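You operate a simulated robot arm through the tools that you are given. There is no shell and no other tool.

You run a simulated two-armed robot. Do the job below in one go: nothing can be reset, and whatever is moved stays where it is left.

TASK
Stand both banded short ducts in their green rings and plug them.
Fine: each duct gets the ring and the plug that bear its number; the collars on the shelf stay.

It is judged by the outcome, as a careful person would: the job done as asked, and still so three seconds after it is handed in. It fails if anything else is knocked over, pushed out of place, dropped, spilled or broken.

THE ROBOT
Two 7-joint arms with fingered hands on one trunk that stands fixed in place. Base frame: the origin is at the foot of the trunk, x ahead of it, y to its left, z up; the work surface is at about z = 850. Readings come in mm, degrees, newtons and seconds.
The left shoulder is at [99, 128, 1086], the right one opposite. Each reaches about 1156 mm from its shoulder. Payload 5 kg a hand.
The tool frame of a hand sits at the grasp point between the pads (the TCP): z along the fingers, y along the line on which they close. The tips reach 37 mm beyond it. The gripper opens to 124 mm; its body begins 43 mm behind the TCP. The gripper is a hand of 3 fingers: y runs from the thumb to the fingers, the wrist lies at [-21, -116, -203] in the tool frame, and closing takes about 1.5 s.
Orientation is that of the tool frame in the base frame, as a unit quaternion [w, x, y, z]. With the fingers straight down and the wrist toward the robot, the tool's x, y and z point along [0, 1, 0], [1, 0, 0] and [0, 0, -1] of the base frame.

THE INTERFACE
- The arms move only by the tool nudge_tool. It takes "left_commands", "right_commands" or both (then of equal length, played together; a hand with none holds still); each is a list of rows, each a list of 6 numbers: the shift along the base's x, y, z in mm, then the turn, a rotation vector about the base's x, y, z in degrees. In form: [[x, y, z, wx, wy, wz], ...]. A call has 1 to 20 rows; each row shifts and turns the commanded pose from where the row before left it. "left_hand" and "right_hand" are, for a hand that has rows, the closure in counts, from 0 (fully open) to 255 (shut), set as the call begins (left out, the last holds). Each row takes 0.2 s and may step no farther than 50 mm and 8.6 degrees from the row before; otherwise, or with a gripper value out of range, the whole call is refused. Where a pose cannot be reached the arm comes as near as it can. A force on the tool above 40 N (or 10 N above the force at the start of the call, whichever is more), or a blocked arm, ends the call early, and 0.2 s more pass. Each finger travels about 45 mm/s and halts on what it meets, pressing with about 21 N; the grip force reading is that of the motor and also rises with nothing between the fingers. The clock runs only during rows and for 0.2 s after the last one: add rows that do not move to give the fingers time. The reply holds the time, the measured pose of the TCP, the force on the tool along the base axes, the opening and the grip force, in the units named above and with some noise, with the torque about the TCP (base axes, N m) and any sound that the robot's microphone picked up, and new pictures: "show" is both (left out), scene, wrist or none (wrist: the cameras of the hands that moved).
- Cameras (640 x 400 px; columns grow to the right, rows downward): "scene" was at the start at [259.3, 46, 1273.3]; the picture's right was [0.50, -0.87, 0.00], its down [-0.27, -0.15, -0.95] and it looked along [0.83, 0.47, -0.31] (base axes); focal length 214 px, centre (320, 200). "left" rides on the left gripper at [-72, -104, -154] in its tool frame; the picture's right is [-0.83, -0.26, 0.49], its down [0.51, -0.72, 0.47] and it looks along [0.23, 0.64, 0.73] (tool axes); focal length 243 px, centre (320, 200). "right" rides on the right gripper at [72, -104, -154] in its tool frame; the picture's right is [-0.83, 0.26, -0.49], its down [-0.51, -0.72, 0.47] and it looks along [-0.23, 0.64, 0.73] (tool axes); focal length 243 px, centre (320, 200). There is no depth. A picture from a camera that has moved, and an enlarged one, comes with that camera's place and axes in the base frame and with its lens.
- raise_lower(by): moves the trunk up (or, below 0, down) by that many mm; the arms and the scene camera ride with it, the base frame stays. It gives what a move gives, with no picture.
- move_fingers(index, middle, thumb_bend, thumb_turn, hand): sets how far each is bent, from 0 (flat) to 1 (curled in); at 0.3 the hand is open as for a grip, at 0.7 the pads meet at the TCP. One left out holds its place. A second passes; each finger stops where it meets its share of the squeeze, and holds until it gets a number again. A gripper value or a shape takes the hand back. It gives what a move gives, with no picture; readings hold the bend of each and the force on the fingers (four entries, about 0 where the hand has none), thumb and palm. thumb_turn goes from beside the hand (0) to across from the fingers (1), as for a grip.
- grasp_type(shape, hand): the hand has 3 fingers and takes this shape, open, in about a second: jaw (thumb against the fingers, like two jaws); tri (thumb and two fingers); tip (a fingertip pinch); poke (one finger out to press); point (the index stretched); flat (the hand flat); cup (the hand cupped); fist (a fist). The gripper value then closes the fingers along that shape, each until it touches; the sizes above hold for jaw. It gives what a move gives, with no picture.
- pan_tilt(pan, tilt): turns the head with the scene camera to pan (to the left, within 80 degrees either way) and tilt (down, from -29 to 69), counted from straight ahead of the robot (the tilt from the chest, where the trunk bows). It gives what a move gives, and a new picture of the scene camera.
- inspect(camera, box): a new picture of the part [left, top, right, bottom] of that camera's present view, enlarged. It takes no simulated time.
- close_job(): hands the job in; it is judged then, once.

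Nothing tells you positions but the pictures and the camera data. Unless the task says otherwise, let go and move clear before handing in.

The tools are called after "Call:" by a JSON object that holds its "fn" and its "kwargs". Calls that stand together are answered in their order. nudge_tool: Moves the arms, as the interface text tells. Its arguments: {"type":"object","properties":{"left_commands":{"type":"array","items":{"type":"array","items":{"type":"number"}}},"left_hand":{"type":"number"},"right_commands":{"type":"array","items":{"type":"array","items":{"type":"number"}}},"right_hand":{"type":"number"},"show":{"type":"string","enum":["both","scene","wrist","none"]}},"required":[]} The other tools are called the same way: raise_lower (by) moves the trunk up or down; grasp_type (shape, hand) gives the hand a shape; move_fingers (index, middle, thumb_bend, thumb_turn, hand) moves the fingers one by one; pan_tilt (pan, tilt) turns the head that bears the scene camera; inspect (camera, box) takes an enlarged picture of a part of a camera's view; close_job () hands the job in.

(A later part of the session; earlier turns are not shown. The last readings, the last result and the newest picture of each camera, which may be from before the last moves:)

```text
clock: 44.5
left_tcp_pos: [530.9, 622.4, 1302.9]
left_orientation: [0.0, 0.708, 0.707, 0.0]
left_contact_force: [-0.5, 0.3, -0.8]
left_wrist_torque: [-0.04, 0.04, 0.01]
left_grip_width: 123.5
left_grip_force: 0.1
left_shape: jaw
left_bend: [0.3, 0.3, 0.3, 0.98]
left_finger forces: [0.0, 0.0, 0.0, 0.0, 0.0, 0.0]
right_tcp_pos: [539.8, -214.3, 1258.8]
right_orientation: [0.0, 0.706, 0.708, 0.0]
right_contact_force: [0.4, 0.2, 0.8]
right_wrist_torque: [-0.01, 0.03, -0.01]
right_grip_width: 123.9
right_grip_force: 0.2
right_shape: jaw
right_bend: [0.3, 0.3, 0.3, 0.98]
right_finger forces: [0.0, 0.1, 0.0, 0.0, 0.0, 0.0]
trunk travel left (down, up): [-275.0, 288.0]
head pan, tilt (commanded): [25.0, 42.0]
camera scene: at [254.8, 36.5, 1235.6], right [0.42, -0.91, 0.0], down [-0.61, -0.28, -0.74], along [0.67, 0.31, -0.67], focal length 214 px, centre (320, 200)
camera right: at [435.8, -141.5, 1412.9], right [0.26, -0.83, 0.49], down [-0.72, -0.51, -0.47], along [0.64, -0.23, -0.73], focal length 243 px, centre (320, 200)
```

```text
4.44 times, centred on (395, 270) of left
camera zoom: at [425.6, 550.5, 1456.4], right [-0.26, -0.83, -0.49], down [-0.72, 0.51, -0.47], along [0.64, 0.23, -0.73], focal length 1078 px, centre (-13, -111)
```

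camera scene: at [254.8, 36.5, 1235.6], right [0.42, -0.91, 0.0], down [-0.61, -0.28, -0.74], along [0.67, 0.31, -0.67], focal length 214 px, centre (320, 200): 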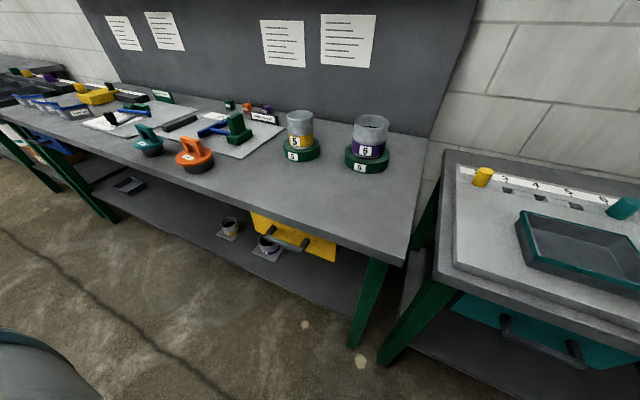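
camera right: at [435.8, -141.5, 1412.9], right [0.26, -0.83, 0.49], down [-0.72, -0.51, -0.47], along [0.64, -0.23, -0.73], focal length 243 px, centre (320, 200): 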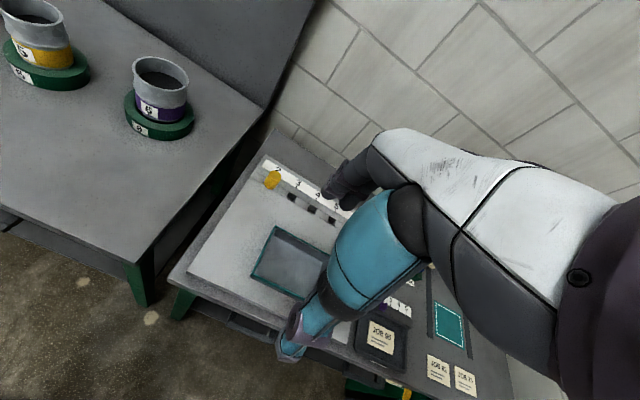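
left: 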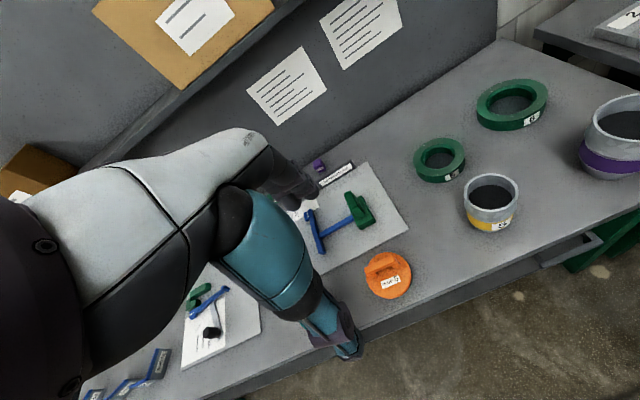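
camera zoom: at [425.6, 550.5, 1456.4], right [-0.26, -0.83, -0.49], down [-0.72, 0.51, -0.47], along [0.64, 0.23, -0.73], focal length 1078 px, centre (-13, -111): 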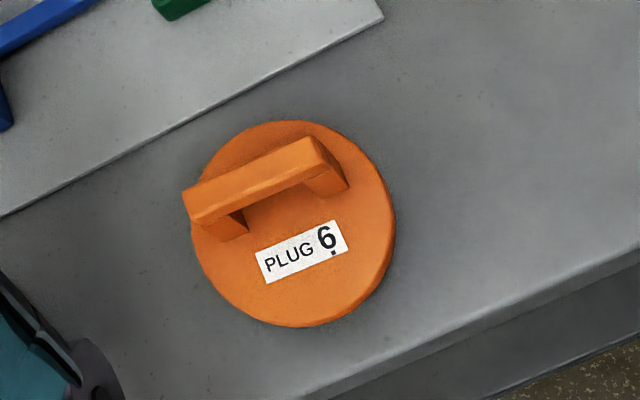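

Both ducts stand upright in their numbered rings. Next the left hand: plug 6's handle bar runs along y, top centre about (631, 638, 935), so I'll hover above it and re-measure.

Call:
{"fn": "nudge_tool", "kwargs": {"left_commands": [[16.8, 2.8, -35, 0, 0, 0], [16.8, 2.8, -35, 0, 0, 0], [16.8, 2.8, -35, 0, 0, 0], [16.8, 2.8, -35, 0, 0, 0], [16.8, 2.8, -35, 0, 0, 0], [16.8, 2.8, -35, 0, 0, 0], [0, 0, 0, 0, 0, 0]], "left_hand": 0, "show": "both"}}

Call:
{"fn": "inspect", "kwargs": {"camera": "left", "box": [280, 190, 440, 340]}}

Call:
{"fn": "inspect", "kwargs": {"camera": "scene", "box": [160, 110, 240, 180]}}

```text
clock: 46.1
left_tcp_pos: [630.9, 637.7, 1095.2]
left_orientation: [0.0, 0.707, 0.707, 0.0]
left_contact_force: [-0.9, -0.2, 0.1]
left_wrist_torque: [0.01, -0.03, 0.0]
left_grip_width: 123.5
left_grip_force: 0.1
left_shape: jaw
left_bend: [0.3, 0.3, 0.3, 0.98]
left_finger forces: [0.1, 0.0, 0.0, 0.1, 0.0, 0.0]
right_tcp_pos: [539.5, -214.8, 1258.8]
right_orientation: [-0.001, 0.707, 0.707, 0.0]
right_contact_force: [-0.3, 0.1, 0.6]
right_wrist_torque: [0.02, -0.02, -0.02]
right_grip_width: 124.1
right_grip_force: 0.0
right_shape: jaw
right_bend: [0.3, 0.3, 0.3, 0.98]
right_finger forces: [0.1, 0.0, 0.0, 0.0, 0.0, 0.1]
trunk travel left (down, up): [-275.0, 288.0]
head pan, tilt (commanded): [25.0, 42.0]
camera scene: at [253.6, 34.7, 1236.0], right [0.42, -0.91, 0.0], down [-0.61, -0.28, -0.74], along [0.67, 0.31, -0.67], focal length 214 px, centre (320, 200)
camera left: at [525.6, 565.6, 1248.6], right [-0.26, -0.83, -0.49], down [-0.72, 0.51, -0.47], along [0.64, 0.23, -0.73], focal length 243 px, centre (320, 200)
```

scene: 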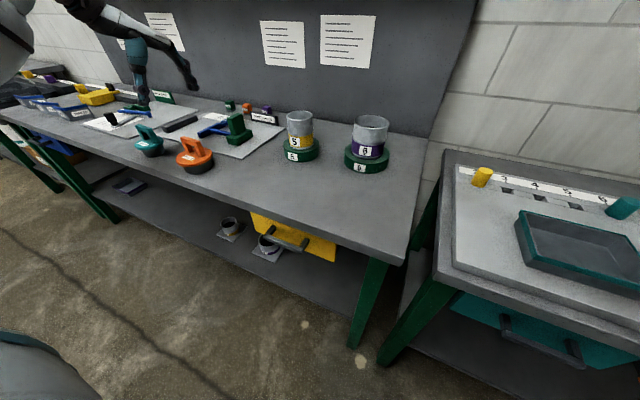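
left: 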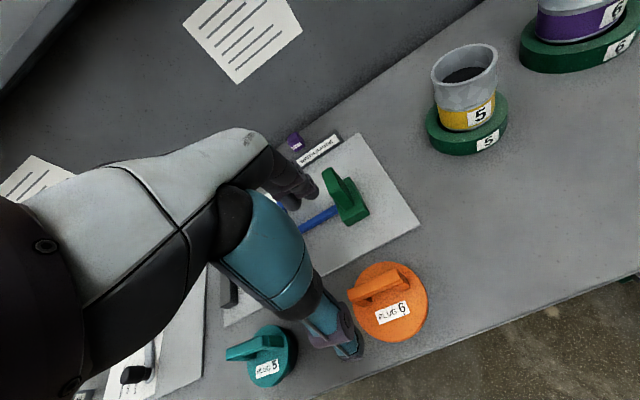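

```text
2.67 times, centred on (360, 265) of left
camera zoom: at [525.6, 565.6, 1248.6], right [-0.26, -0.83, -0.49], down [-0.72, 0.51, -0.47], along [0.64, 0.23, -0.73], focal length 647 px, centre (213, 27)
```

zoom: 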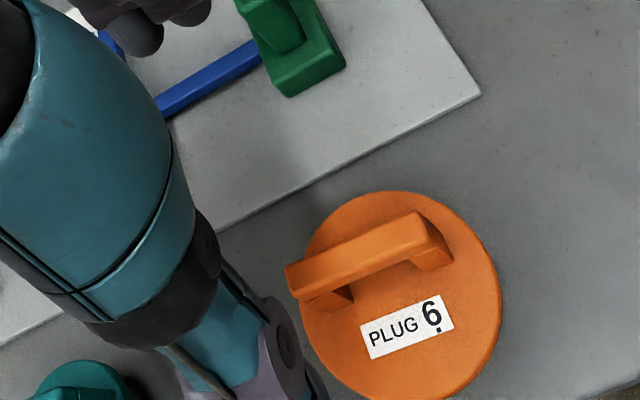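

```text
5.71 times, centred on (200, 145) of scene
camera zoom: at [253.6, 34.7, 1236.0], right [0.42, -0.91, 0.0], down [-0.61, -0.28, -0.74], along [0.67, 0.31, -0.67], focal length 1226 px, centre (1006, 514)
```

zoom: 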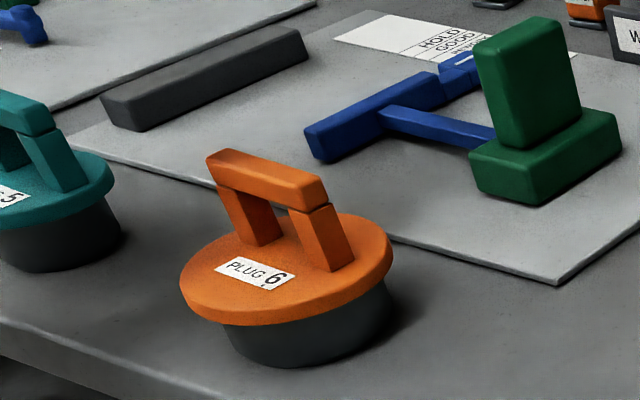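

The bar centre is about (629.5, 636.6, 933), the disc centre about (614, 634): the handle is offset ~15 mm toward +x. I'll descend to just above the bar and check.

Call:
{"fn": "nudge_tool", "kwargs": {"left_commands": [[-1.4, -1.2, -30, 0, 0, 0], [0, 0, -30, 0, 0, 0], [0, 0, -30, 0, 0, 0], [0, 0, -25, 0, 0, 0], [0, 0, 0, 0, 0, 0]], "show": "both"}}

Call:
{"fn": "inspect", "kwargs": {"camera": "left", "box": [240, 160, 440, 360]}}

Call:
{"fn": "inspect", "kwargs": {"camera": "scene", "box": [150, 100, 240, 180]}}

```text
clock: 47.3
left_tcp_pos: [627.8, 635.7, 979.0]
left_orientation: [-0.001, 0.707, 0.707, -0.001]
left_contact_force: [0.8, -1.4, -0.9]
left_wrist_torque: [0.02, 0.01, -0.01]
left_grip_width: 123.6
left_grip_force: 0.1
left_shape: jaw
left_bend: [0.3, 0.3, 0.3, 0.98]
left_finger forces: [0.0, 0.0, 0.1, 0.1, 0.0, 0.0]
right_tcp_pos: [539.8, -214.5, 1259.3]
right_orientation: [0.0, 0.707, 0.707, 0.0]
right_contact_force: [-0.5, -0.3, -0.2]
right_wrist_torque: [0.01, -0.02, 0.0]
right_grip_width: 124.2
right_grip_force: 0.1
right_shape: jaw
right_bend: [0.3, 0.3, 0.3, 0.98]
right_finger forces: [0.0, 0.1, 0.0, 0.0, 0.1, 0.1]
trunk travel left (down, up): [-275.0, 288.0]
head pan, tilt (commanded): [25.0, 42.0]
camera scene: at [253.8, 34.4, 1236.0], right [0.42, -0.91, 0.0], down [-0.61, -0.28, -0.74], along [0.67, 0.31, -0.67], focal length 214 px, centre (320, 200)
camera left: at [522.2, 564.0, 1133.2], right [-0.26, -0.83, -0.49], down [-0.72, 0.51, -0.47], along [0.64, 0.23, -0.73], focal length 243 px, centre (320, 200)
```

scene: 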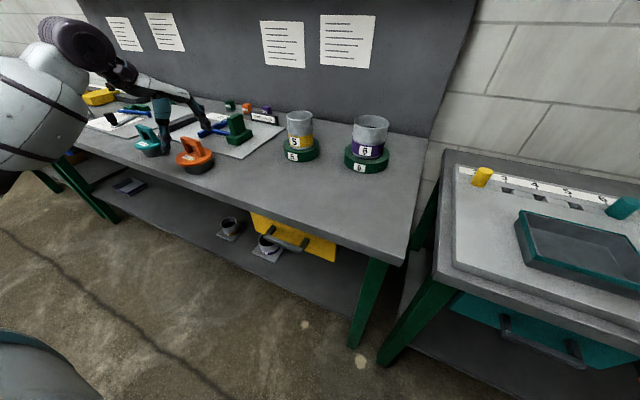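
left: 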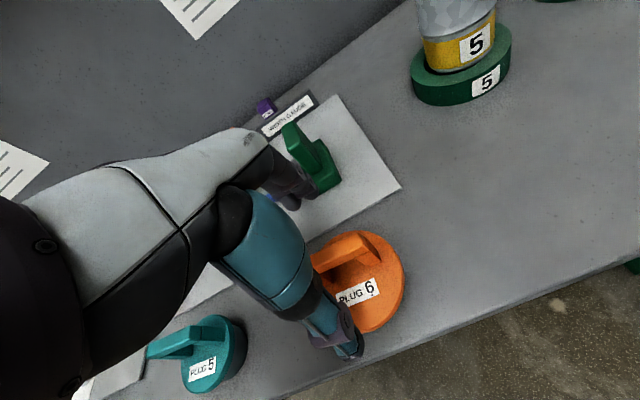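

```text
2.00 times, centred on (340, 260) of left
camera zoom: at [522.2, 564.0, 1133.2], right [-0.26, -0.83, -0.49], down [-0.72, 0.51, -0.47], along [0.64, 0.23, -0.73], focal length 485 px, centre (280, 80)
```

zoom: 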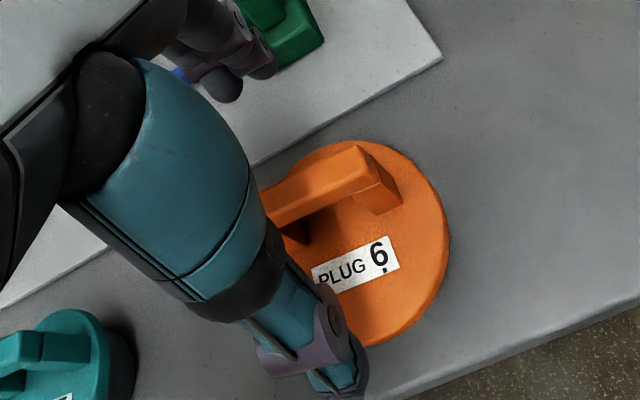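

```text
5.00 times, centred on (195, 140) of scene
camera zoom: at [253.8, 34.4, 1236.0], right [0.42, -0.91, 0.0], down [-0.61, -0.28, -0.74], along [0.67, 0.31, -0.67], focal length 1072 px, centre (945, 500)
```

zoom: 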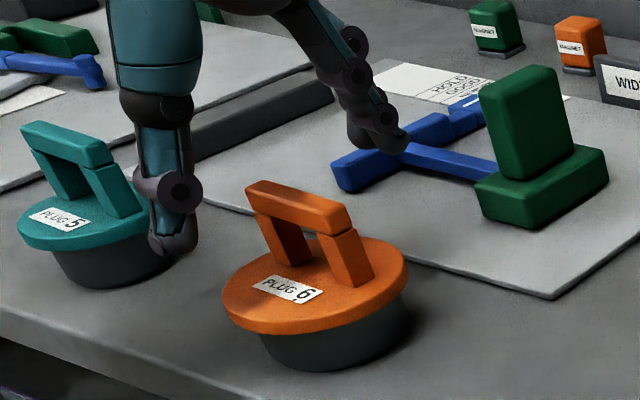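

The bar sits centrally between thumb and fingers, perhaps 3 mm farther in x. I'll shift and go down beside the bar with tips just above the disc.

Call:
{"fn": "nudge_tool", "kwargs": {"left_commands": [[2.5, -1, -10, 0, 0, 0], [0, 0, -12, 0, 0, 0], [0, 0, -10, 0, 0, 0], [0, 0, -8, 0, 0, 0], [0, 0, 0, 0, 0, 0]], "show": "none"}}

Call:
{"fn": "inspect", "kwargs": {"camera": "left", "box": [240, 140, 440, 340]}}

Call:
{"fn": "inspect", "kwargs": {"camera": "scene", "box": [150, 100, 240, 180]}}

```text
clock: 48.5
left_tcp_pos: [632.4, 636.7, 938.3]
left_orientation: [0.001, 0.707, 0.707, -0.001]
left_contact_force: [-0.3, -0.8, 0.1]
left_wrist_torque: [0.01, 0.0, 0.02]
left_grip_width: 123.7
left_grip_force: 0.0
left_shape: jaw
left_bend: [0.3, 0.3, 0.3, 0.98]
left_finger forces: [0.0, 0.0, 0.0, 0.0, 0.1, 0.0]
right_tcp_pos: [540.4, -215.7, 1258.3]
right_orientation: [-0.001, 0.707, 0.707, 0.001]
right_contact_force: [-1.1, -0.1, 0.6]
right_wrist_torque: [0.01, -0.01, 0.01]
right_grip_width: 123.8
right_grip_force: 0.0
right_shape: jaw
right_bend: [0.3, 0.3, 0.3, 0.98]
right_finger forces: [0.0, 0.0, 0.0, 0.1, 0.1, 0.1]
trunk travel left (down, up): [-275.0, 288.0]
head pan, tilt (commanded): [25.0, 42.0]
```

```text
2.00 times, centred on (340, 240) of left
camera zoom: at [526.6, 563.9, 1092.7], right [-0.26, -0.83, -0.49], down [-0.72, 0.51, -0.47], along [0.64, 0.23, -0.73], focal length 485 px, centre (280, 120)
```

zoom: 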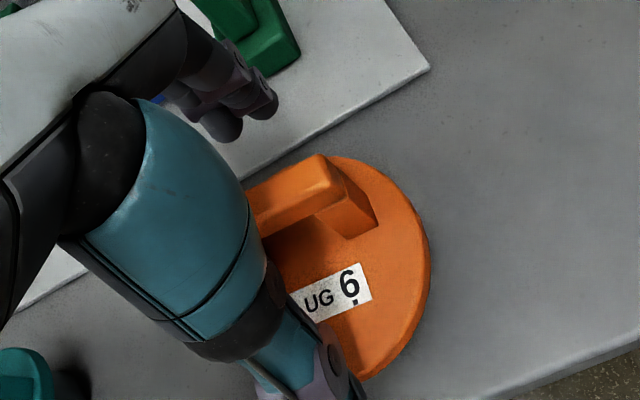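

```text
5.00 times, centred on (195, 140) of scene
camera zoom: at [254.1, 35.0, 1235.8], right [0.42, -0.91, 0.0], down [-0.61, -0.28, -0.74], along [0.67, 0.31, -0.67], focal length 1072 px, centre (945, 500)
```

zoom: 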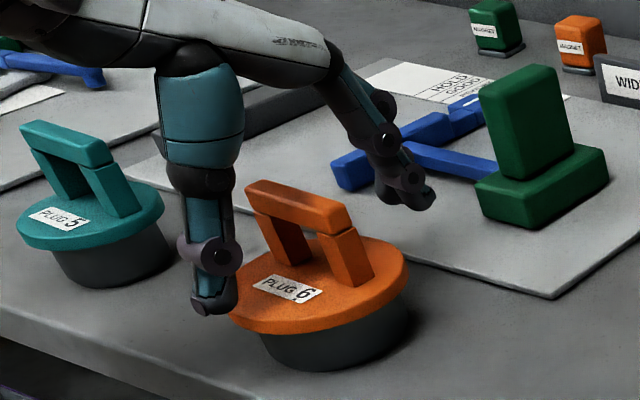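

Hand is centred on the bar. Closing now.

Call:
{"fn": "nudge_tool", "kwargs": {"left_commands": [[0, 0, 0, 0, 0, 0], [0, 0, 0, 0, 0, 0], [0, 0, 0, 0, 0, 0], [0, 0, 0, 0, 0, 0], [0, 0, 0, 0, 0, 0], [0, 0, 0, 0, 0, 0], [0, 0, 0, 0, 0, 0], [0, 0, 0, 0, 0, 0]], "left_hand": 255, "show": "none"}}

Call:
{"fn": "inspect", "kwargs": {"camera": "left", "box": [240, 140, 440, 340]}}

Call:
{"fn": "inspect", "kwargs": {"camera": "scene", "box": [150, 100, 240, 180]}}

```text
clock: 50.3
left_tcp_pos: [632.4, 635.4, 939.0]
left_orientation: [0.001, 0.707, 0.707, 0.0]
left_contact_force: [1.2, 0.3, -0.3]
left_wrist_torque: [-0.06, -0.11, -0.03]
left_grip_width: 5.9
left_grip_force: 21.1
left_shape: jaw
left_bend: [0.7, 0.71, 0.75, 1.0]
left_finger forces: [6.2, 3.9, 0.0, 0.0, 16.1, 0.0]
right_tcp_pos: [540.4, -215.2, 1258.5]
right_orientation: [0.0, 0.707, 0.707, 0.0]
right_contact_force: [0.7, -1.2, 0.3]
right_wrist_torque: [0.01, -0.03, 0.01]
right_grip_width: 123.9
right_grip_force: 0.0
right_shape: jaw
right_bend: [0.3, 0.3, 0.3, 0.98]
right_finger forces: [0.0, 0.0, 0.0, 0.0, 0.0, 0.0]
trunk travel left (down, up): [-275.0, 288.0]
head pan, tilt (commanded): [25.0, 42.0]
```

```text
2.00 times, centred on (340, 240) of left
camera zoom: at [526.9, 564.2, 1092.4], right [-0.26, -0.83, -0.49], down [-0.72, 0.51, -0.47], along [0.64, 0.23, -0.73], focal length 485 px, centre (280, 120)
```

zoom: 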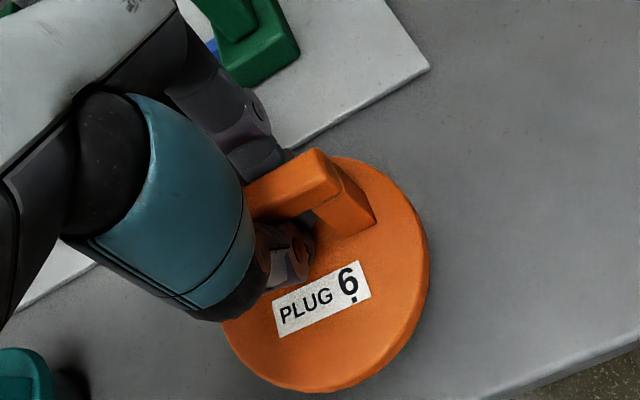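

```text
5.00 times, centred on (195, 140) of scene
camera zoom: at [254.4, 35.3, 1235.7], right [0.42, -0.91, 0.0], down [-0.61, -0.28, -0.74], along [0.67, 0.31, -0.67], focal length 1072 px, centre (945, 500)
```

zoom: 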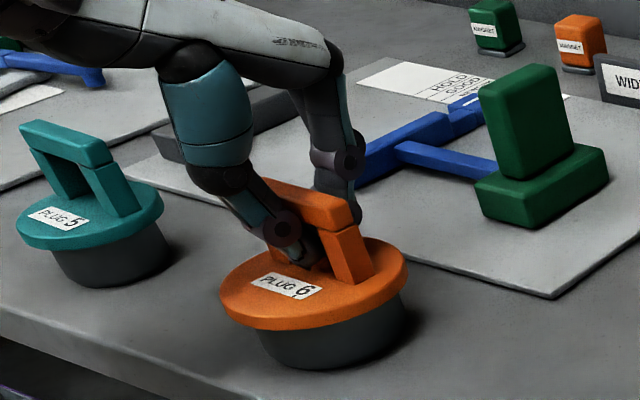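

The fingers have closed around the bar, with tips hooked under it. I'll lift a little and check how the plug hangs.

Call:
{"fn": "nudge_tool", "kwargs": {"left_commands": [[0, 0, 4, 0, 0, 0], [0, 0, 6, 0, 0, 0], [0, 0, 10, 0, 0, 0], [0, 0, 10, 0, 0, 0], [0, 0, 0, 0, 0, 0]], "show": "none"}}

Call:
{"fn": "inspect", "kwargs": {"camera": "left", "box": [240, 140, 440, 340]}}

Call:
{"fn": "inspect", "kwargs": {"camera": "scene", "box": [150, 100, 240, 180]}}

```text
clock: 51.5
left_tcp_pos: [632.9, 636.1, 967.8]
left_orientation: [0.0, 0.707, 0.707, 0.0]
left_contact_force: [0.1, 0.9, -3.1]
left_wrist_torque: [-0.01, -0.03, 0.02]
left_grip_width: 6.4
left_grip_force: 20.8
left_shape: jaw
left_bend: [0.7, 0.71, 0.75, 1.0]
left_finger forces: [5.2, 2.6, 0.1, 0.0, 13.5, 0.0]
right_tcp_pos: [539.8, -214.1, 1259.1]
right_orientation: [0.0, 0.707, 0.708, 0.0]
right_contact_force: [0.6, 0.3, -0.2]
right_wrist_torque: [0.02, -0.01, 0.02]
right_grip_width: 123.9
right_grip_force: 0.1
right_shape: jaw
right_bend: [0.3, 0.3, 0.3, 0.98]
right_finger forces: [0.1, 0.0, 0.0, 0.0, 0.1, 0.0]
trunk travel left (down, up): [-275.0, 288.0]
head pan, tilt (commanded): [25.0, 42.0]
```

```text
2.00 times, centred on (340, 240) of left
camera zoom: at [527.2, 563.5, 1121.6], right [-0.26, -0.83, -0.49], down [-0.72, 0.51, -0.47], along [0.64, 0.23, -0.73], focal length 485 px, centre (280, 120)
```

zoom: 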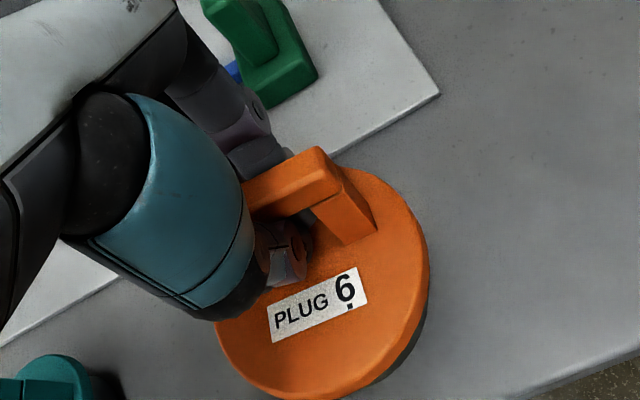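

```text
5.00 times, centred on (195, 140) of scene
camera zoom: at [254.4, 35.4, 1235.7], right [0.42, -0.91, 0.0], down [-0.61, -0.28, -0.74], along [0.67, 0.31, -0.67], focal length 1072 px, centre (945, 500)
```

zoom: 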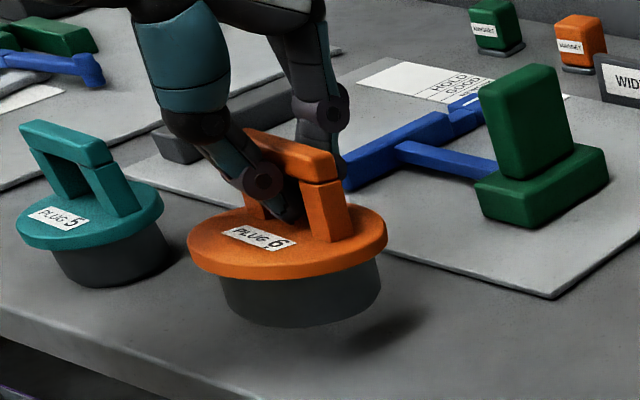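

The plug is held but looks slightly tilted; I'll zoom to judge the tilt.

Call:
{"fn": "inspect", "kwargs": {"camera": "scene", "box": [182, 120, 236, 168]}}

Call:
{"fn": "inspect", "kwargs": {"camera": "left", "box": [290, 190, 390, 290]}}

Call:
{"fn": "inspect", "kwargs": {"camera": "right", "box": [0, 0, 200, 160]}}

```text
8.33 times, centred on (209, 144) of scene
camera zoom: at [254.4, 35.4, 1235.7], right [0.42, -0.91, 0.0], down [-0.61, -0.28, -0.74], along [0.67, 0.31, -0.67], focal length 1787 px, centre (1245, 667)
```

zoom: 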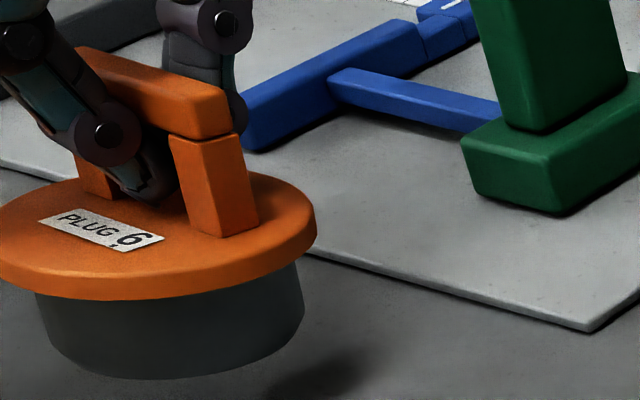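

```text
4.00 times, centred on (340, 240) of left
camera zoom: at [527.2, 563.5, 1121.6], right [-0.26, -0.83, -0.49], down [-0.72, 0.51, -0.47], along [0.64, 0.23, -0.73], focal length 970 px, centre (240, 40)
```

zoom: 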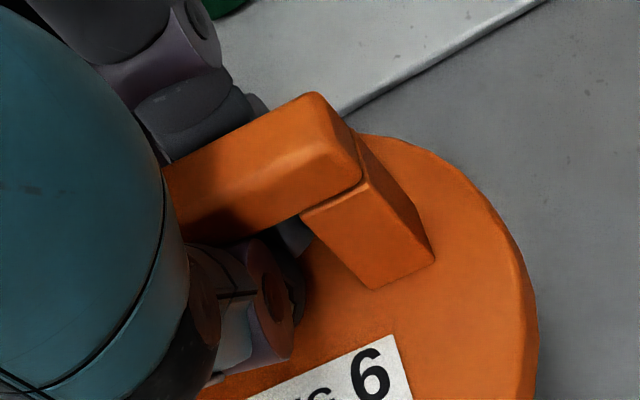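

```text
2.50 times, centred on (100, 80) of right
camera zoom: at [435.6, -142.6, 1413.0], right [0.26, -0.83, 0.49], down [-0.72, -0.51, -0.47], along [0.64, -0.23, -0.73], focal length 606 px, centre (870, 500)
```

zoom: 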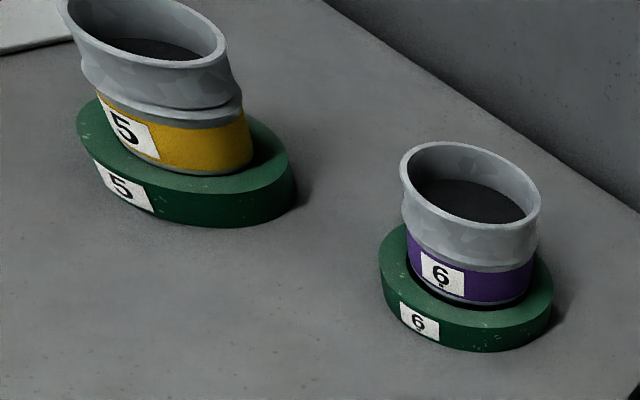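

The plug droops toward −y because the grip sits off-centre on the bar (by about +6 mm in y and −8 mm in x). I'll set it back down and regrasp more centrally and slightly deeper.

Call:
{"fn": "nudge_tool", "kwargs": {"left_commands": [[0, 0, -10, 0, 0, 0], [0, 0, -10, 0, 0, 0], [0, 0, -6, 0, 0, 0], [0, 0, -3, 0, 0, 0], [0, 0, 0, 0, 0, 0]], "show": "none"}}

Call:
{"fn": "nudge_tool", "kwargs": {"left_commands": [[0, 0, 0, 0, 0, 0], [0, 0, 0, 0, 0, 0], [0, 0, 0, 0, 0, 0], [0, 0, 0, 0, 0, 0], [0, 0, 0, 0, 0, 0], [0, 0, 0, 0, 0, 0], [0, 0, 0, 0, 0, 0], [0, 0, 0, 0, 0, 0]], "left_hand": 0, "show": "none"}}

Call:
{"fn": "inspect", "kwargs": {"camera": "left", "box": [240, 140, 440, 340]}}

Call:
{"fn": "inspect", "kwargs": {"camera": "scene", "box": [150, 100, 240, 180]}}

```text
clock: 52.7
left_tcp_pos: [631.3, 634.9, 940.1]
left_orientation: [0.0, 0.707, 0.707, -0.001]
left_contact_force: [0.1, 0.2, 1.0]
left_wrist_torque: [0.02, -0.03, -0.03]
left_grip_width: 6.4
left_grip_force: 21.3
left_shape: jaw
left_bend: [0.7, 0.71, 0.75, 1.0]
left_finger forces: [4.5, 2.6, 0.0, 0.0, 0.0, 0.0]
right_tcp_pos: [539.6, -214.7, 1258.9]
right_orientation: [0.0, 0.707, 0.708, 0.001]
right_contact_force: [0.1, 0.4, -0.9]
right_wrist_torque: [0.0, -0.01, -0.01]
right_grip_width: 123.9
right_grip_force: 0.1
right_shape: jaw
right_bend: [0.3, 0.3, 0.3, 0.98]
right_finger forces: [0.0, 0.1, 0.0, 0.1, 0.0, 0.1]
trunk travel left (down, up): [-275.0, 288.0]
head pan, tilt (commanded): [25.0, 42.0]
```

```text
clock: 54.5
left_tcp_pos: [630.8, 635.1, 939.6]
left_orientation: [0.0, 0.707, 0.707, 0.0]
left_contact_force: [-0.3, 0.1, -0.6]
left_wrist_torque: [-0.03, -0.01, -0.01]
left_grip_width: 123.6
left_grip_force: 0.0
left_shape: jaw
left_bend: [0.3, 0.3, 0.3, 0.98]
left_finger forces: [0.0, 0.0, 0.0, 0.0, 0.0, 0.1]
right_tcp_pos: [540.2, -214.6, 1259.0]
right_orientation: [-0.001, 0.707, 0.707, 0.0]
right_contact_force: [-0.5, 0.3, -0.1]
right_wrist_torque: [0.0, -0.01, 0.03]
right_grip_width: 123.9
right_grip_force: 0.0
right_shape: jaw
right_bend: [0.3, 0.3, 0.3, 0.98]
right_finger forces: [0.1, 0.1, 0.0, 0.0, 0.0, 0.0]
trunk travel left (down, up): [-275.0, 288.0]
head pan, tilt (commanded): [25.0, 42.0]
```

```text
2.00 times, centred on (340, 240) of left
camera zoom: at [526.5, 563.3, 1093.4], right [-0.26, -0.83, -0.49], down [-0.72, 0.51, -0.47], along [0.64, 0.23, -0.73], focal length 485 px, centre (280, 120)
```

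zoom: 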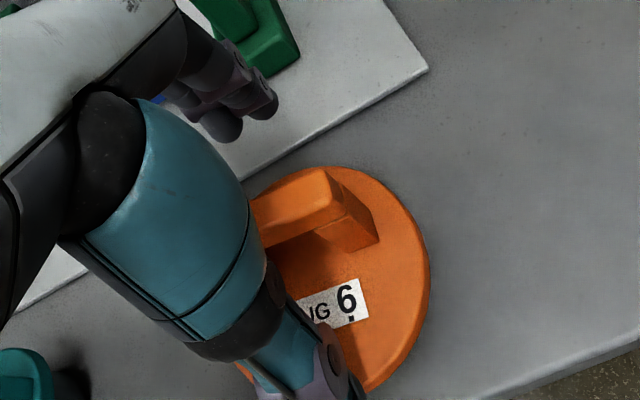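

```text
5.00 times, centred on (195, 140) of scene
camera zoom: at [254.1, 35.0, 1235.8], right [0.42, -0.91, 0.0], down [-0.61, -0.28, -0.74], along [0.67, 0.31, -0.67], focal length 1072 px, centre (945, 500)
```

zoom: 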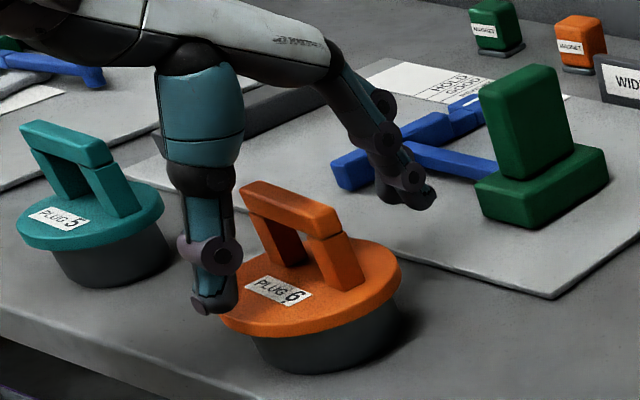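

The plug has shifted a few mm toward me; the bar centre is now about (623, 639) and its weight centre lies nearer −y. I'll shift (−8, −4.5), go 5 mm deeper and regrip.

Call:
{"fn": "nudge_tool", "kwargs": {"left_commands": [[-4, -2.5, 0, 0, 0, 0], [-4, -2, 0, 0, 0, 0], [0, 0, -3, 0, 0, 0], [0, 0, -2, 0, 0, 0], [0, 0, 0, 0, 0, 0]], "show": "none"}}

Call:
{"fn": "nudge_tool", "kwargs": {"left_commands": [[0, 0, 0, 0, 0, 0], [0, 0, 0, 0, 0, 0], [0, 0, 0, 0, 0, 0], [0, 0, 0, 0, 0, 0], [0, 0, 0, 0, 0, 0], [0, 0, 0, 0, 0, 0], [0, 0, 0, 0, 0, 0], [0, 0, 0, 0, 0, 0]], "left_hand": 255, "show": "none"}}

Call:
{"fn": "inspect", "kwargs": {"camera": "left", "box": [240, 140, 440, 340]}}

Call:
{"fn": "inspect", "kwargs": {"camera": "scene", "box": [150, 100, 240, 180]}}

```text
clock: 55.7
left_tcp_pos: [623.2, 630.7, 934.8]
left_orientation: [0.0, 0.707, 0.707, 0.0]
left_contact_force: [-0.2, -0.1, -0.4]
left_wrist_torque: [0.01, 0.0, 0.0]
left_grip_width: 123.6
left_grip_force: 0.0
left_shape: jaw
left_bend: [0.3, 0.3, 0.3, 0.98]
left_finger forces: [0.0, 0.1, 0.0, 0.0, 0.0, 0.0]
right_tcp_pos: [540.5, -214.8, 1259.1]
right_orientation: [0.0, 0.707, 0.707, 0.001]
right_contact_force: [0.2, 0.4, 0.0]
right_wrist_torque: [0.0, 0.01, 0.02]
right_grip_width: 124.1
right_grip_force: 0.1
right_shape: jaw
right_bend: [0.3, 0.3, 0.3, 0.98]
right_finger forces: [0.0, 0.1, 0.1, 0.0, 0.1, 0.0]
trunk travel left (down, up): [-275.0, 288.0]
head pan, tilt (commanded): [25.0, 42.0]
```

```text
clock: 57.5
left_tcp_pos: [623.0, 631.3, 935.0]
left_orientation: [0.0, 0.707, 0.707, 0.0]
left_contact_force: [0.5, -0.2, 0.2]
left_wrist_torque: [0.07, -0.14, 0.04]
left_grip_width: 2.0
left_grip_force: 18.0
left_shape: jaw
left_bend: [0.74, 0.7, 0.72, 1.0]
left_finger forces: [4.9, 3.1, 0.0, 0.1, 10.1, 0.0]
right_tcp_pos: [540.3, -215.1, 1259.4]
right_orientation: [0.0, 0.707, 0.707, 0.0]
right_contact_force: [1.3, -0.4, 0.1]
right_wrist_torque: [0.02, -0.03, -0.02]
right_grip_width: 123.8
right_grip_force: 0.1
right_shape: jaw
right_bend: [0.3, 0.3, 0.3, 0.98]
right_finger forces: [0.0, 0.1, 0.0, 0.0, 0.0, 0.1]
trunk travel left (down, up): [-275.0, 288.0]
head pan, tilt (commanded): [25.0, 42.0]
```

```text
2.00 times, centred on (340, 240) of left
camera zoom: at [518.7, 559.0, 1088.5], right [-0.26, -0.83, -0.49], down [-0.72, 0.51, -0.47], along [0.64, 0.23, -0.73], focal length 485 px, centre (280, 120)
```

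zoom: 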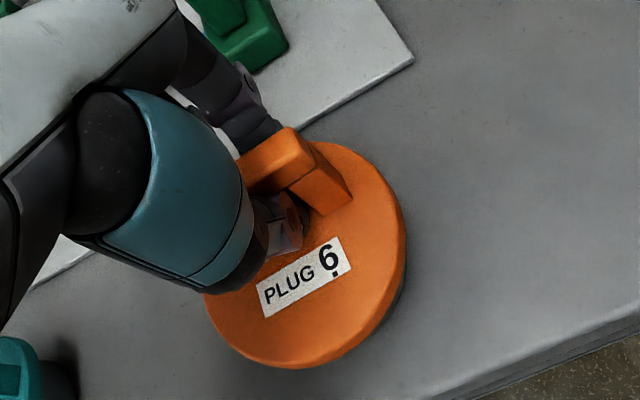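

```text
5.00 times, centred on (195, 140) of scene
camera zoom: at [254.4, 35.2, 1235.7], right [0.42, -0.91, 0.0], down [-0.61, -0.28, -0.74], along [0.67, 0.31, -0.67], focal length 1072 px, centre (945, 500)
```

zoom: 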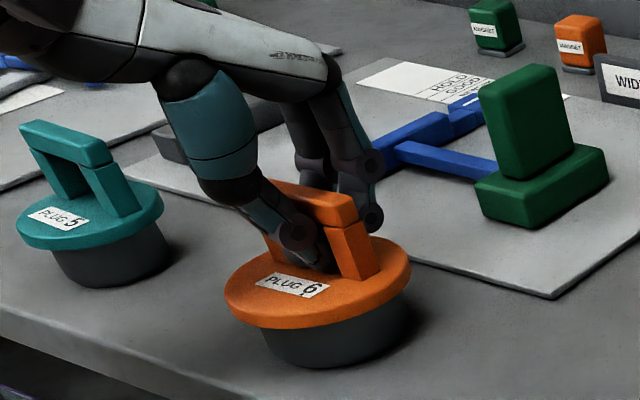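

The fingers hook under the bar again, now more centred. Lifting a bit to check tilt.

Call:
{"fn": "nudge_tool", "kwargs": {"left_commands": [[0, 0, 4, 0, 0, 0], [0, 0, 6, 0, 0, 0], [0, 0, 10, 0, 0, 0], [0, 0, 10, 0, 0, 0], [0, 0, 0, 0, 0, 0]], "show": "none"}}

Call:
{"fn": "inspect", "kwargs": {"camera": "left", "box": [240, 140, 440, 340]}}

Call:
{"fn": "inspect", "kwargs": {"camera": "scene", "box": [182, 120, 236, 168]}}

```text
clock: 58.7
left_tcp_pos: [623.5, 630.7, 963.3]
left_orientation: [0.0, 0.708, 0.706, 0.0]
left_contact_force: [0.3, 0.5, -2.8]
left_wrist_torque: [-0.02, -0.02, -0.01]
left_grip_width: 2.4
left_grip_force: 21.3
left_shape: jaw
left_bend: [0.74, 0.7, 0.73, 1.0]
left_finger forces: [6.5, 10.8, 0.0, 0.0, 11.7, 0.1]
right_tcp_pos: [539.8, -214.4, 1258.6]
right_orientation: [0.001, 0.706, 0.708, 0.0]
right_contact_force: [0.0, -0.3, -0.2]
right_wrist_torque: [-0.01, 0.03, 0.05]
right_grip_width: 124.1
right_grip_force: 0.0
right_shape: jaw
right_bend: [0.3, 0.3, 0.3, 0.98]
right_finger forces: [0.1, 0.0, 0.0, 0.0, 0.0, 0.0]
trunk travel left (down, up): [-275.0, 288.0]
head pan, tilt (commanded): [25.0, 42.0]
```

```text
2.00 times, centred on (340, 240) of left
camera zoom: at [519.1, 559.4, 1118.2], right [-0.26, -0.83, -0.49], down [-0.72, 0.51, -0.47], along [0.64, 0.23, -0.73], focal length 485 px, centre (280, 120)
```

zoom: 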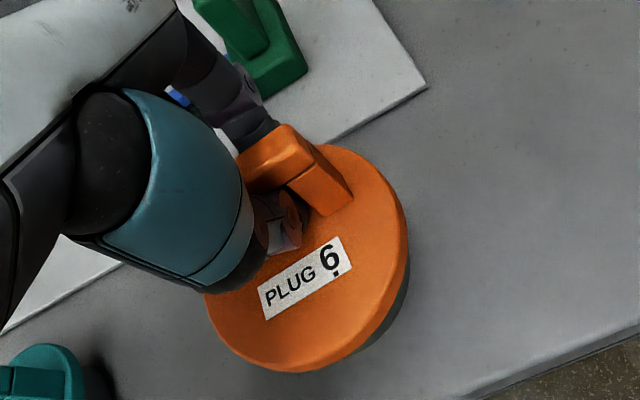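

```text
8.33 times, centred on (209, 144) of scene
camera zoom: at [254.4, 35.4, 1235.7], right [0.42, -0.91, 0.0], down [-0.61, -0.28, -0.74], along [0.67, 0.31, -0.67], focal length 1787 px, centre (1245, 667)
```

zoom: 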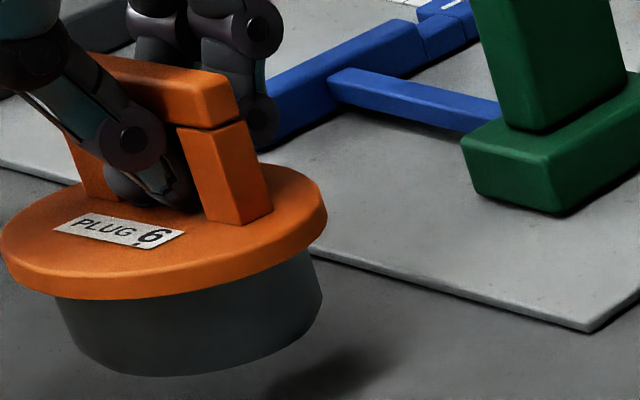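

The plug is nearly level in roll but its near side is up by about 5° (about y). I'll raise it to transport height, counter-rotate −5° about y, and look again.

Call:
{"fn": "nudge_tool", "kwargs": {"left_commands": [[0, 0, 30, 0, 0, 0], [0, 0, 40, 0, 0, 0], [0, 0, 40, 0, 0, 0], [0, 0, 35, 0, 0, 0], [0, 0, 0, 0, -2.5, 0], [0, 0, 0, 0, -2.5, 0], [0, 0, 0, 0, 0, 0]], "show": "both"}}

Call:
{"fn": "inspect", "kwargs": {"camera": "scene", "box": [160, 60, 230, 140]}}

Call:
{"fn": "inspect", "kwargs": {"camera": "left", "box": [240, 140, 440, 340]}}

```text
clock: 60.3
left_tcp_pos: [622.9, 631.4, 1110.3]
left_orientation: [0.031, 0.706, 0.706, 0.03]
left_contact_force: [0.3, -0.5, -2.1]
left_wrist_torque: [0.01, 0.0, -0.01]
left_grip_width: 2.1
left_grip_force: 21.3
left_shape: jaw
left_bend: [0.74, 0.7, 0.73, 1.0]
left_finger forces: [6.7, 6.2, 0.0, 0.0, 11.6, 0.0]
right_tcp_pos: [539.8, -214.8, 1259.5]
right_orientation: [0.0, 0.708, 0.707, 0.0]
right_contact_force: [1.4, 0.1, 0.3]
right_wrist_torque: [0.0, 0.01, 0.03]
right_grip_width: 123.9
right_grip_force: 0.0
right_shape: jaw
right_bend: [0.3, 0.3, 0.3, 0.98]
right_finger forces: [0.0, 0.1, 0.0, 0.0, 0.0, 0.1]
trunk travel left (down, up): [-275.0, 288.0]
head pan, tilt (commanded): [25.0, 42.0]
camera scene: at [254.1, 34.8, 1235.9], right [0.42, -0.91, 0.0], down [-0.61, -0.28, -0.74], along [0.67, 0.31, -0.67], focal length 214 px, centre (320, 200)
camera left: at [505.2, 558.3, 1254.3], right [-0.22, -0.83, -0.51], down [-0.68, 0.51, -0.53], along [0.7, 0.23, -0.67], focal length 243 px, centre (320, 200)
```

scene: 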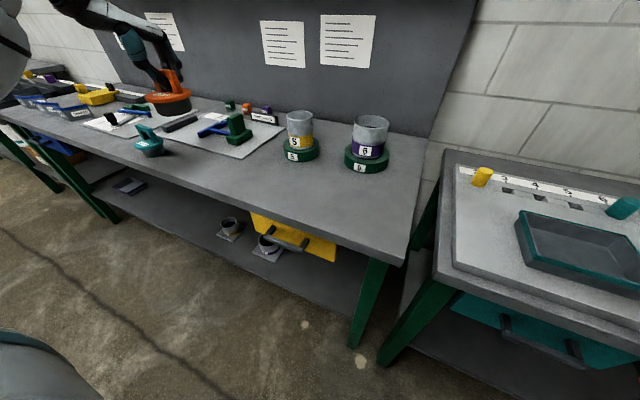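
left: 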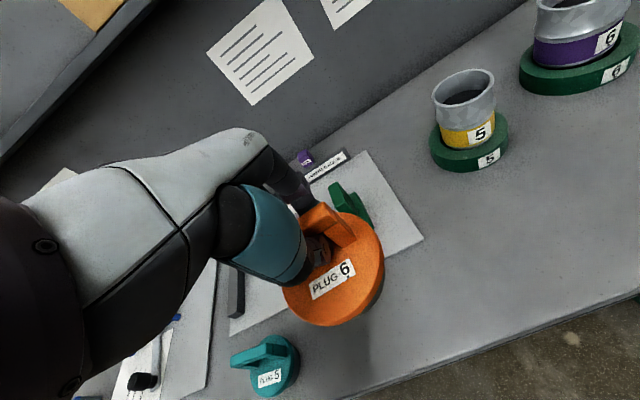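

```text
5.00 times, centred on (195, 100) of scene
camera zoom: at [254.1, 34.8, 1235.9], right [0.42, -0.91, 0.0], down [-0.61, -0.28, -0.74], along [0.67, 0.31, -0.67], focal length 1072 px, centre (945, 700)
```

zoom: 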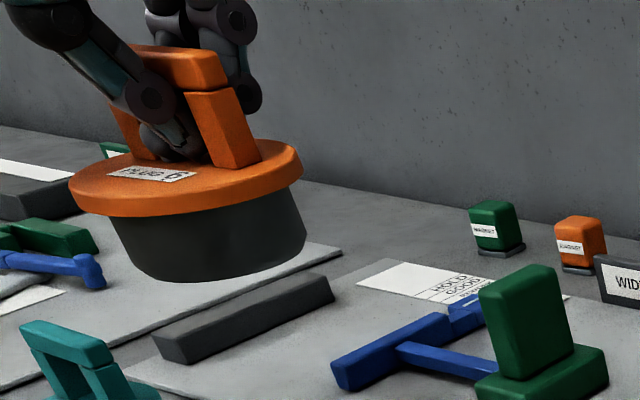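

```text
2.00 times, centred on (340, 240) of left
camera zoom: at [505.2, 558.3, 1254.3], right [-0.22, -0.83, -0.51], down [-0.68, 0.51, -0.53], along [0.7, 0.23, -0.67], focal length 485 px, centre (280, 120)
```

zoom: 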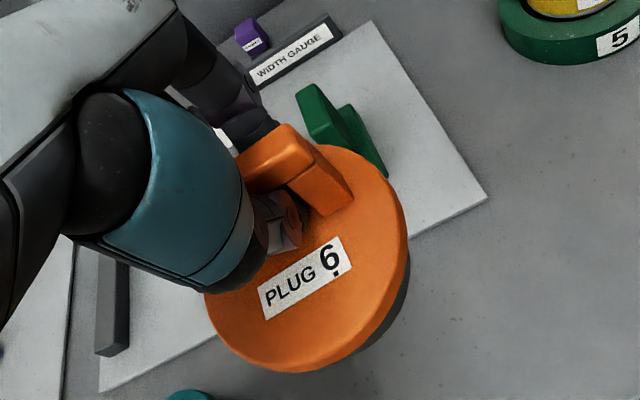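

The plug now looks level. I'll carry it over duct 6 at a height that clears duct 5, aiming the disc centre at (876, 162).

Call:
{"fn": "nudge_tool", "kwargs": {"left_commands": [[17.3, -31.3, 0, 0, 0, 0], [17.3, -31.3, 0, 0, 0, 0], [17.3, -31.3, 0, 0, 0, 0], [17.3, -31.3, 0, 0, 0, 0], [17.3, -31.3, 0, 0, 0, 0], [17.3, -31.3, 0, 0, 0, 0], [17.3, -31.3, 0, 0, 0, 0], [17.3, -31.3, 0, 0, 0, 0], [17.3, -31.3, 0, 0, 0, 0], [17.3, -31.3, 0, 0, 0, 0], [17.3, -31.3, 0, 0, 0, 0], [17.3, -31.3, 0, 0, 0, 0], [17.3, -31.3, 0, 0, 0, 0], [17.3, -31.3, 0, 0, 0, 0], [17.3, -31.3, 0, 0, 0, 0], [0, 0, 0, 0, 0, 0], [0, 0, 0, 0, 0, 0]], "show": "both"}}

Call:
{"fn": "inspect", "kwargs": {"camera": "scene", "box": [330, 60, 410, 160]}}

Call:
{"fn": "inspect", "kwargs": {"camera": "left", "box": [240, 180, 440, 380]}}

Call:
{"fn": "inspect", "kwargs": {"camera": "right", "box": [80, 0, 240, 160]}}

```text
clock: 63.9
left_tcp_pos: [882.3, 161.2, 1110.8]
left_orientation: [0.031, 0.706, 0.707, 0.03]
left_contact_force: [0.3, 0.0, -3.0]
left_wrist_torque: [0.04, -0.03, 0.01]
left_grip_width: 2.2
left_grip_force: 20.9
left_shape: jaw
left_bend: [0.74, 0.7, 0.73, 1.0]
left_finger forces: [0.0, 11.6, 0.1, 0.0, 12.1, 0.1]
right_tcp_pos: [539.8, -215.9, 1259.0]
right_orientation: [0.0, 0.707, 0.707, -0.001]
right_contact_force: [-0.6, 0.8, -0.1]
right_wrist_torque: [0.0, 0.01, -0.02]
right_grip_width: 124.0
right_grip_force: 0.0
right_shape: jaw
right_bend: [0.3, 0.3, 0.3, 0.98]
right_finger forces: [0.0, 0.1, 0.0, 0.0, 0.1, 0.0]
trunk travel left (down, up): [-275.0, 288.0]
head pan, tilt (commanded): [25.0, 42.0]
camera scene: at [254.5, 34.6, 1235.8], right [0.42, -0.91, 0.0], down [-0.61, -0.28, -0.74], along [0.67, 0.31, -0.67], focal length 214 px, centre (320, 200)
camera left: at [764.3, 88.8, 1254.8], right [-0.22, -0.83, -0.51], down [-0.68, 0.51, -0.53], along [0.7, 0.23, -0.67], focal length 243 px, centre (320, 200)
```

scene: 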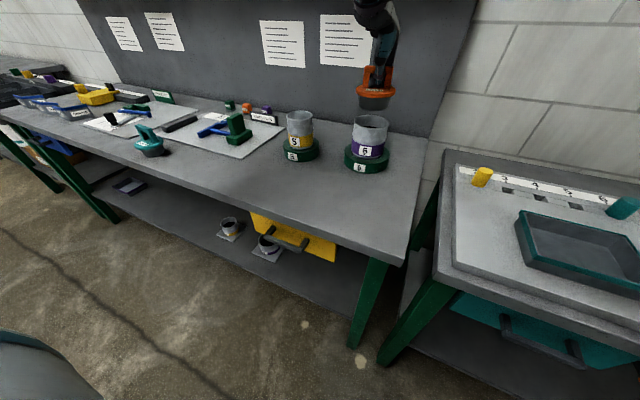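
left: 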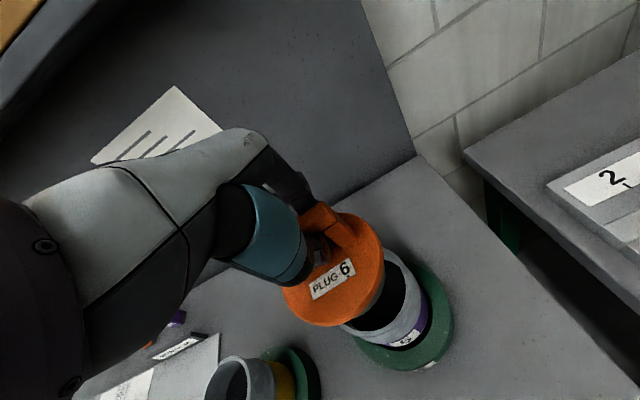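

```text
4.00 times, centred on (370, 110) of scene
camera zoom: at [254.5, 34.6, 1235.8], right [0.42, -0.91, 0.0], down [-0.61, -0.28, -0.74], along [0.67, 0.31, -0.67], focal length 858 px, centre (120, 560)
```

zoom: 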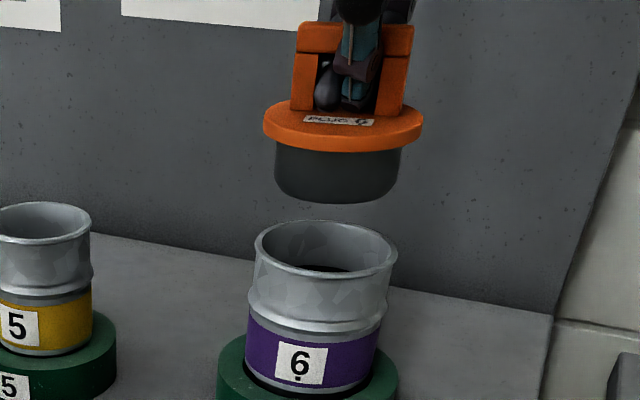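

```text
2.00 times, centred on (340, 280) of left
camera zoom: at [764.3, 88.8, 1254.8], right [-0.22, -0.83, -0.51], down [-0.68, 0.51, -0.53], along [0.7, 0.23, -0.67], focal length 485 px, centre (280, 40)
```

zoom: 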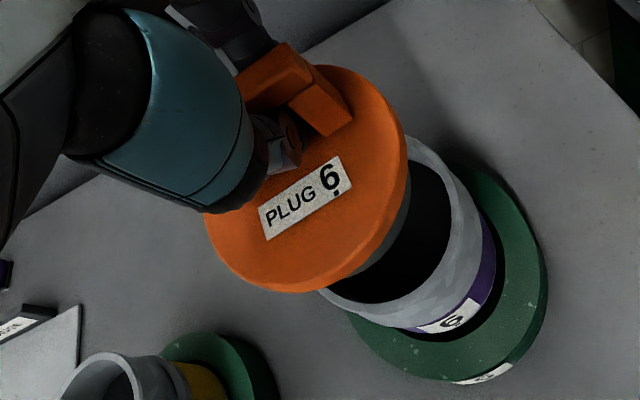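

```text
2.50 times, centred on (160, 80) of right
camera zoom: at [435.6, -143.5, 1413.0], right [0.26, -0.83, 0.49], down [-0.72, -0.51, -0.47], along [0.64, -0.23, -0.73], focal length 606 px, centre (720, 500)
```

zoom: 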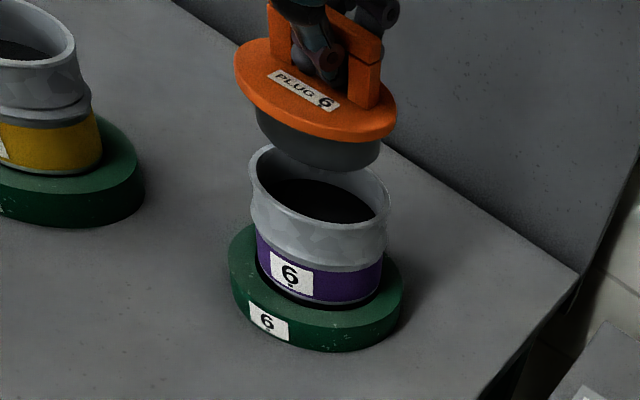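

Right and scene cameras both show the plug level and centred over duct 6 within about 1 mm. Lowering to just above the rim and checking again.

Call:
{"fn": "nudge_tool", "kwargs": {"left_commands": [[0, 0, -12, 0, 0, 0], [0, 0, -12, 0, 0, 0], [0, 0, -10, 0, 0, 0], [0, 0, 0, 0, 0, 0]], "show": "none"}}

Call:
{"fn": "inspect", "kwargs": {"camera": "scene", "box": [335, 80, 405, 160]}}

Call:
{"fn": "inspect", "kwargs": {"camera": "right", "box": [120, 10, 220, 100]}}

Call:
{"fn": "inspect", "kwargs": {"camera": "left", "box": [240, 180, 440, 380]}}

```text
clock: 64.9
left_tcp_pos: [882.7, 161.0, 1074.9]
left_orientation: [0.03, 0.707, 0.706, 0.03]
left_contact_force: [-0.2, -0.4, -2.2]
left_wrist_torque: [-0.01, 0.0, -0.02]
left_grip_width: 2.5
left_grip_force: 20.9
left_shape: jaw
left_bend: [0.74, 0.7, 0.73, 1.0]
left_finger forces: [0.1, 11.5, 0.0, 0.0, 12.0, 0.0]
right_tcp_pos: [539.8, -215.2, 1258.6]
right_orientation: [0.001, 0.706, 0.708, 0.001]
right_contact_force: [-0.2, -0.2, -0.3]
right_wrist_torque: [-0.01, 0.02, -0.01]
right_grip_width: 123.8
right_grip_force: 0.1
right_shape: jaw
right_bend: [0.3, 0.3, 0.3, 0.98]
right_finger forces: [0.0, 0.0, 0.0, 0.0, 0.1, 0.0]
trunk travel left (down, up): [-275.0, 288.0]
head pan, tilt (commanded): [25.0, 42.0]
```

```text
5.00 times, centred on (370, 120) of scene
camera zoom: at [254.2, 35.0, 1235.8], right [0.42, -0.91, 0.0], down [-0.61, -0.28, -0.74], along [0.67, 0.31, -0.67], focal length 1072 px, centre (70, 600)
```

zoom: 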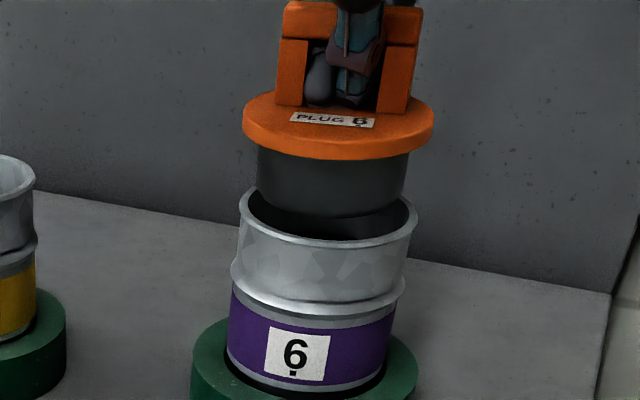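

```text
4.44 times, centred on (170, 55) of right
camera zoom: at [435.3, -143.1, 1413.1], right [0.26, -0.83, 0.49], down [-0.72, -0.51, -0.47], along [0.64, -0.23, -0.73], focal length 1078 px, centre (987, 844)
```

zoom: 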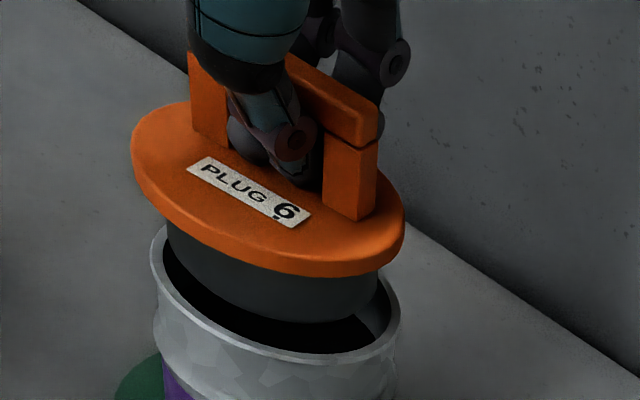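

```text
2.00 times, centred on (340, 280) of left
camera zoom: at [764.5, 89.2, 1220.3], right [-0.22, -0.83, -0.51], down [-0.68, 0.51, -0.53], along [0.7, 0.23, -0.67], focal length 485 px, centre (280, 40)
```

zoom: 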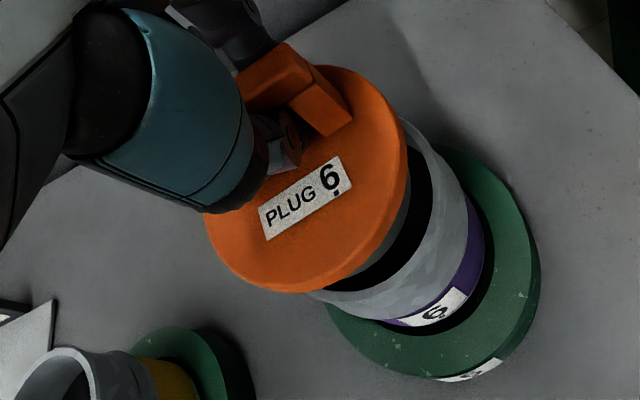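

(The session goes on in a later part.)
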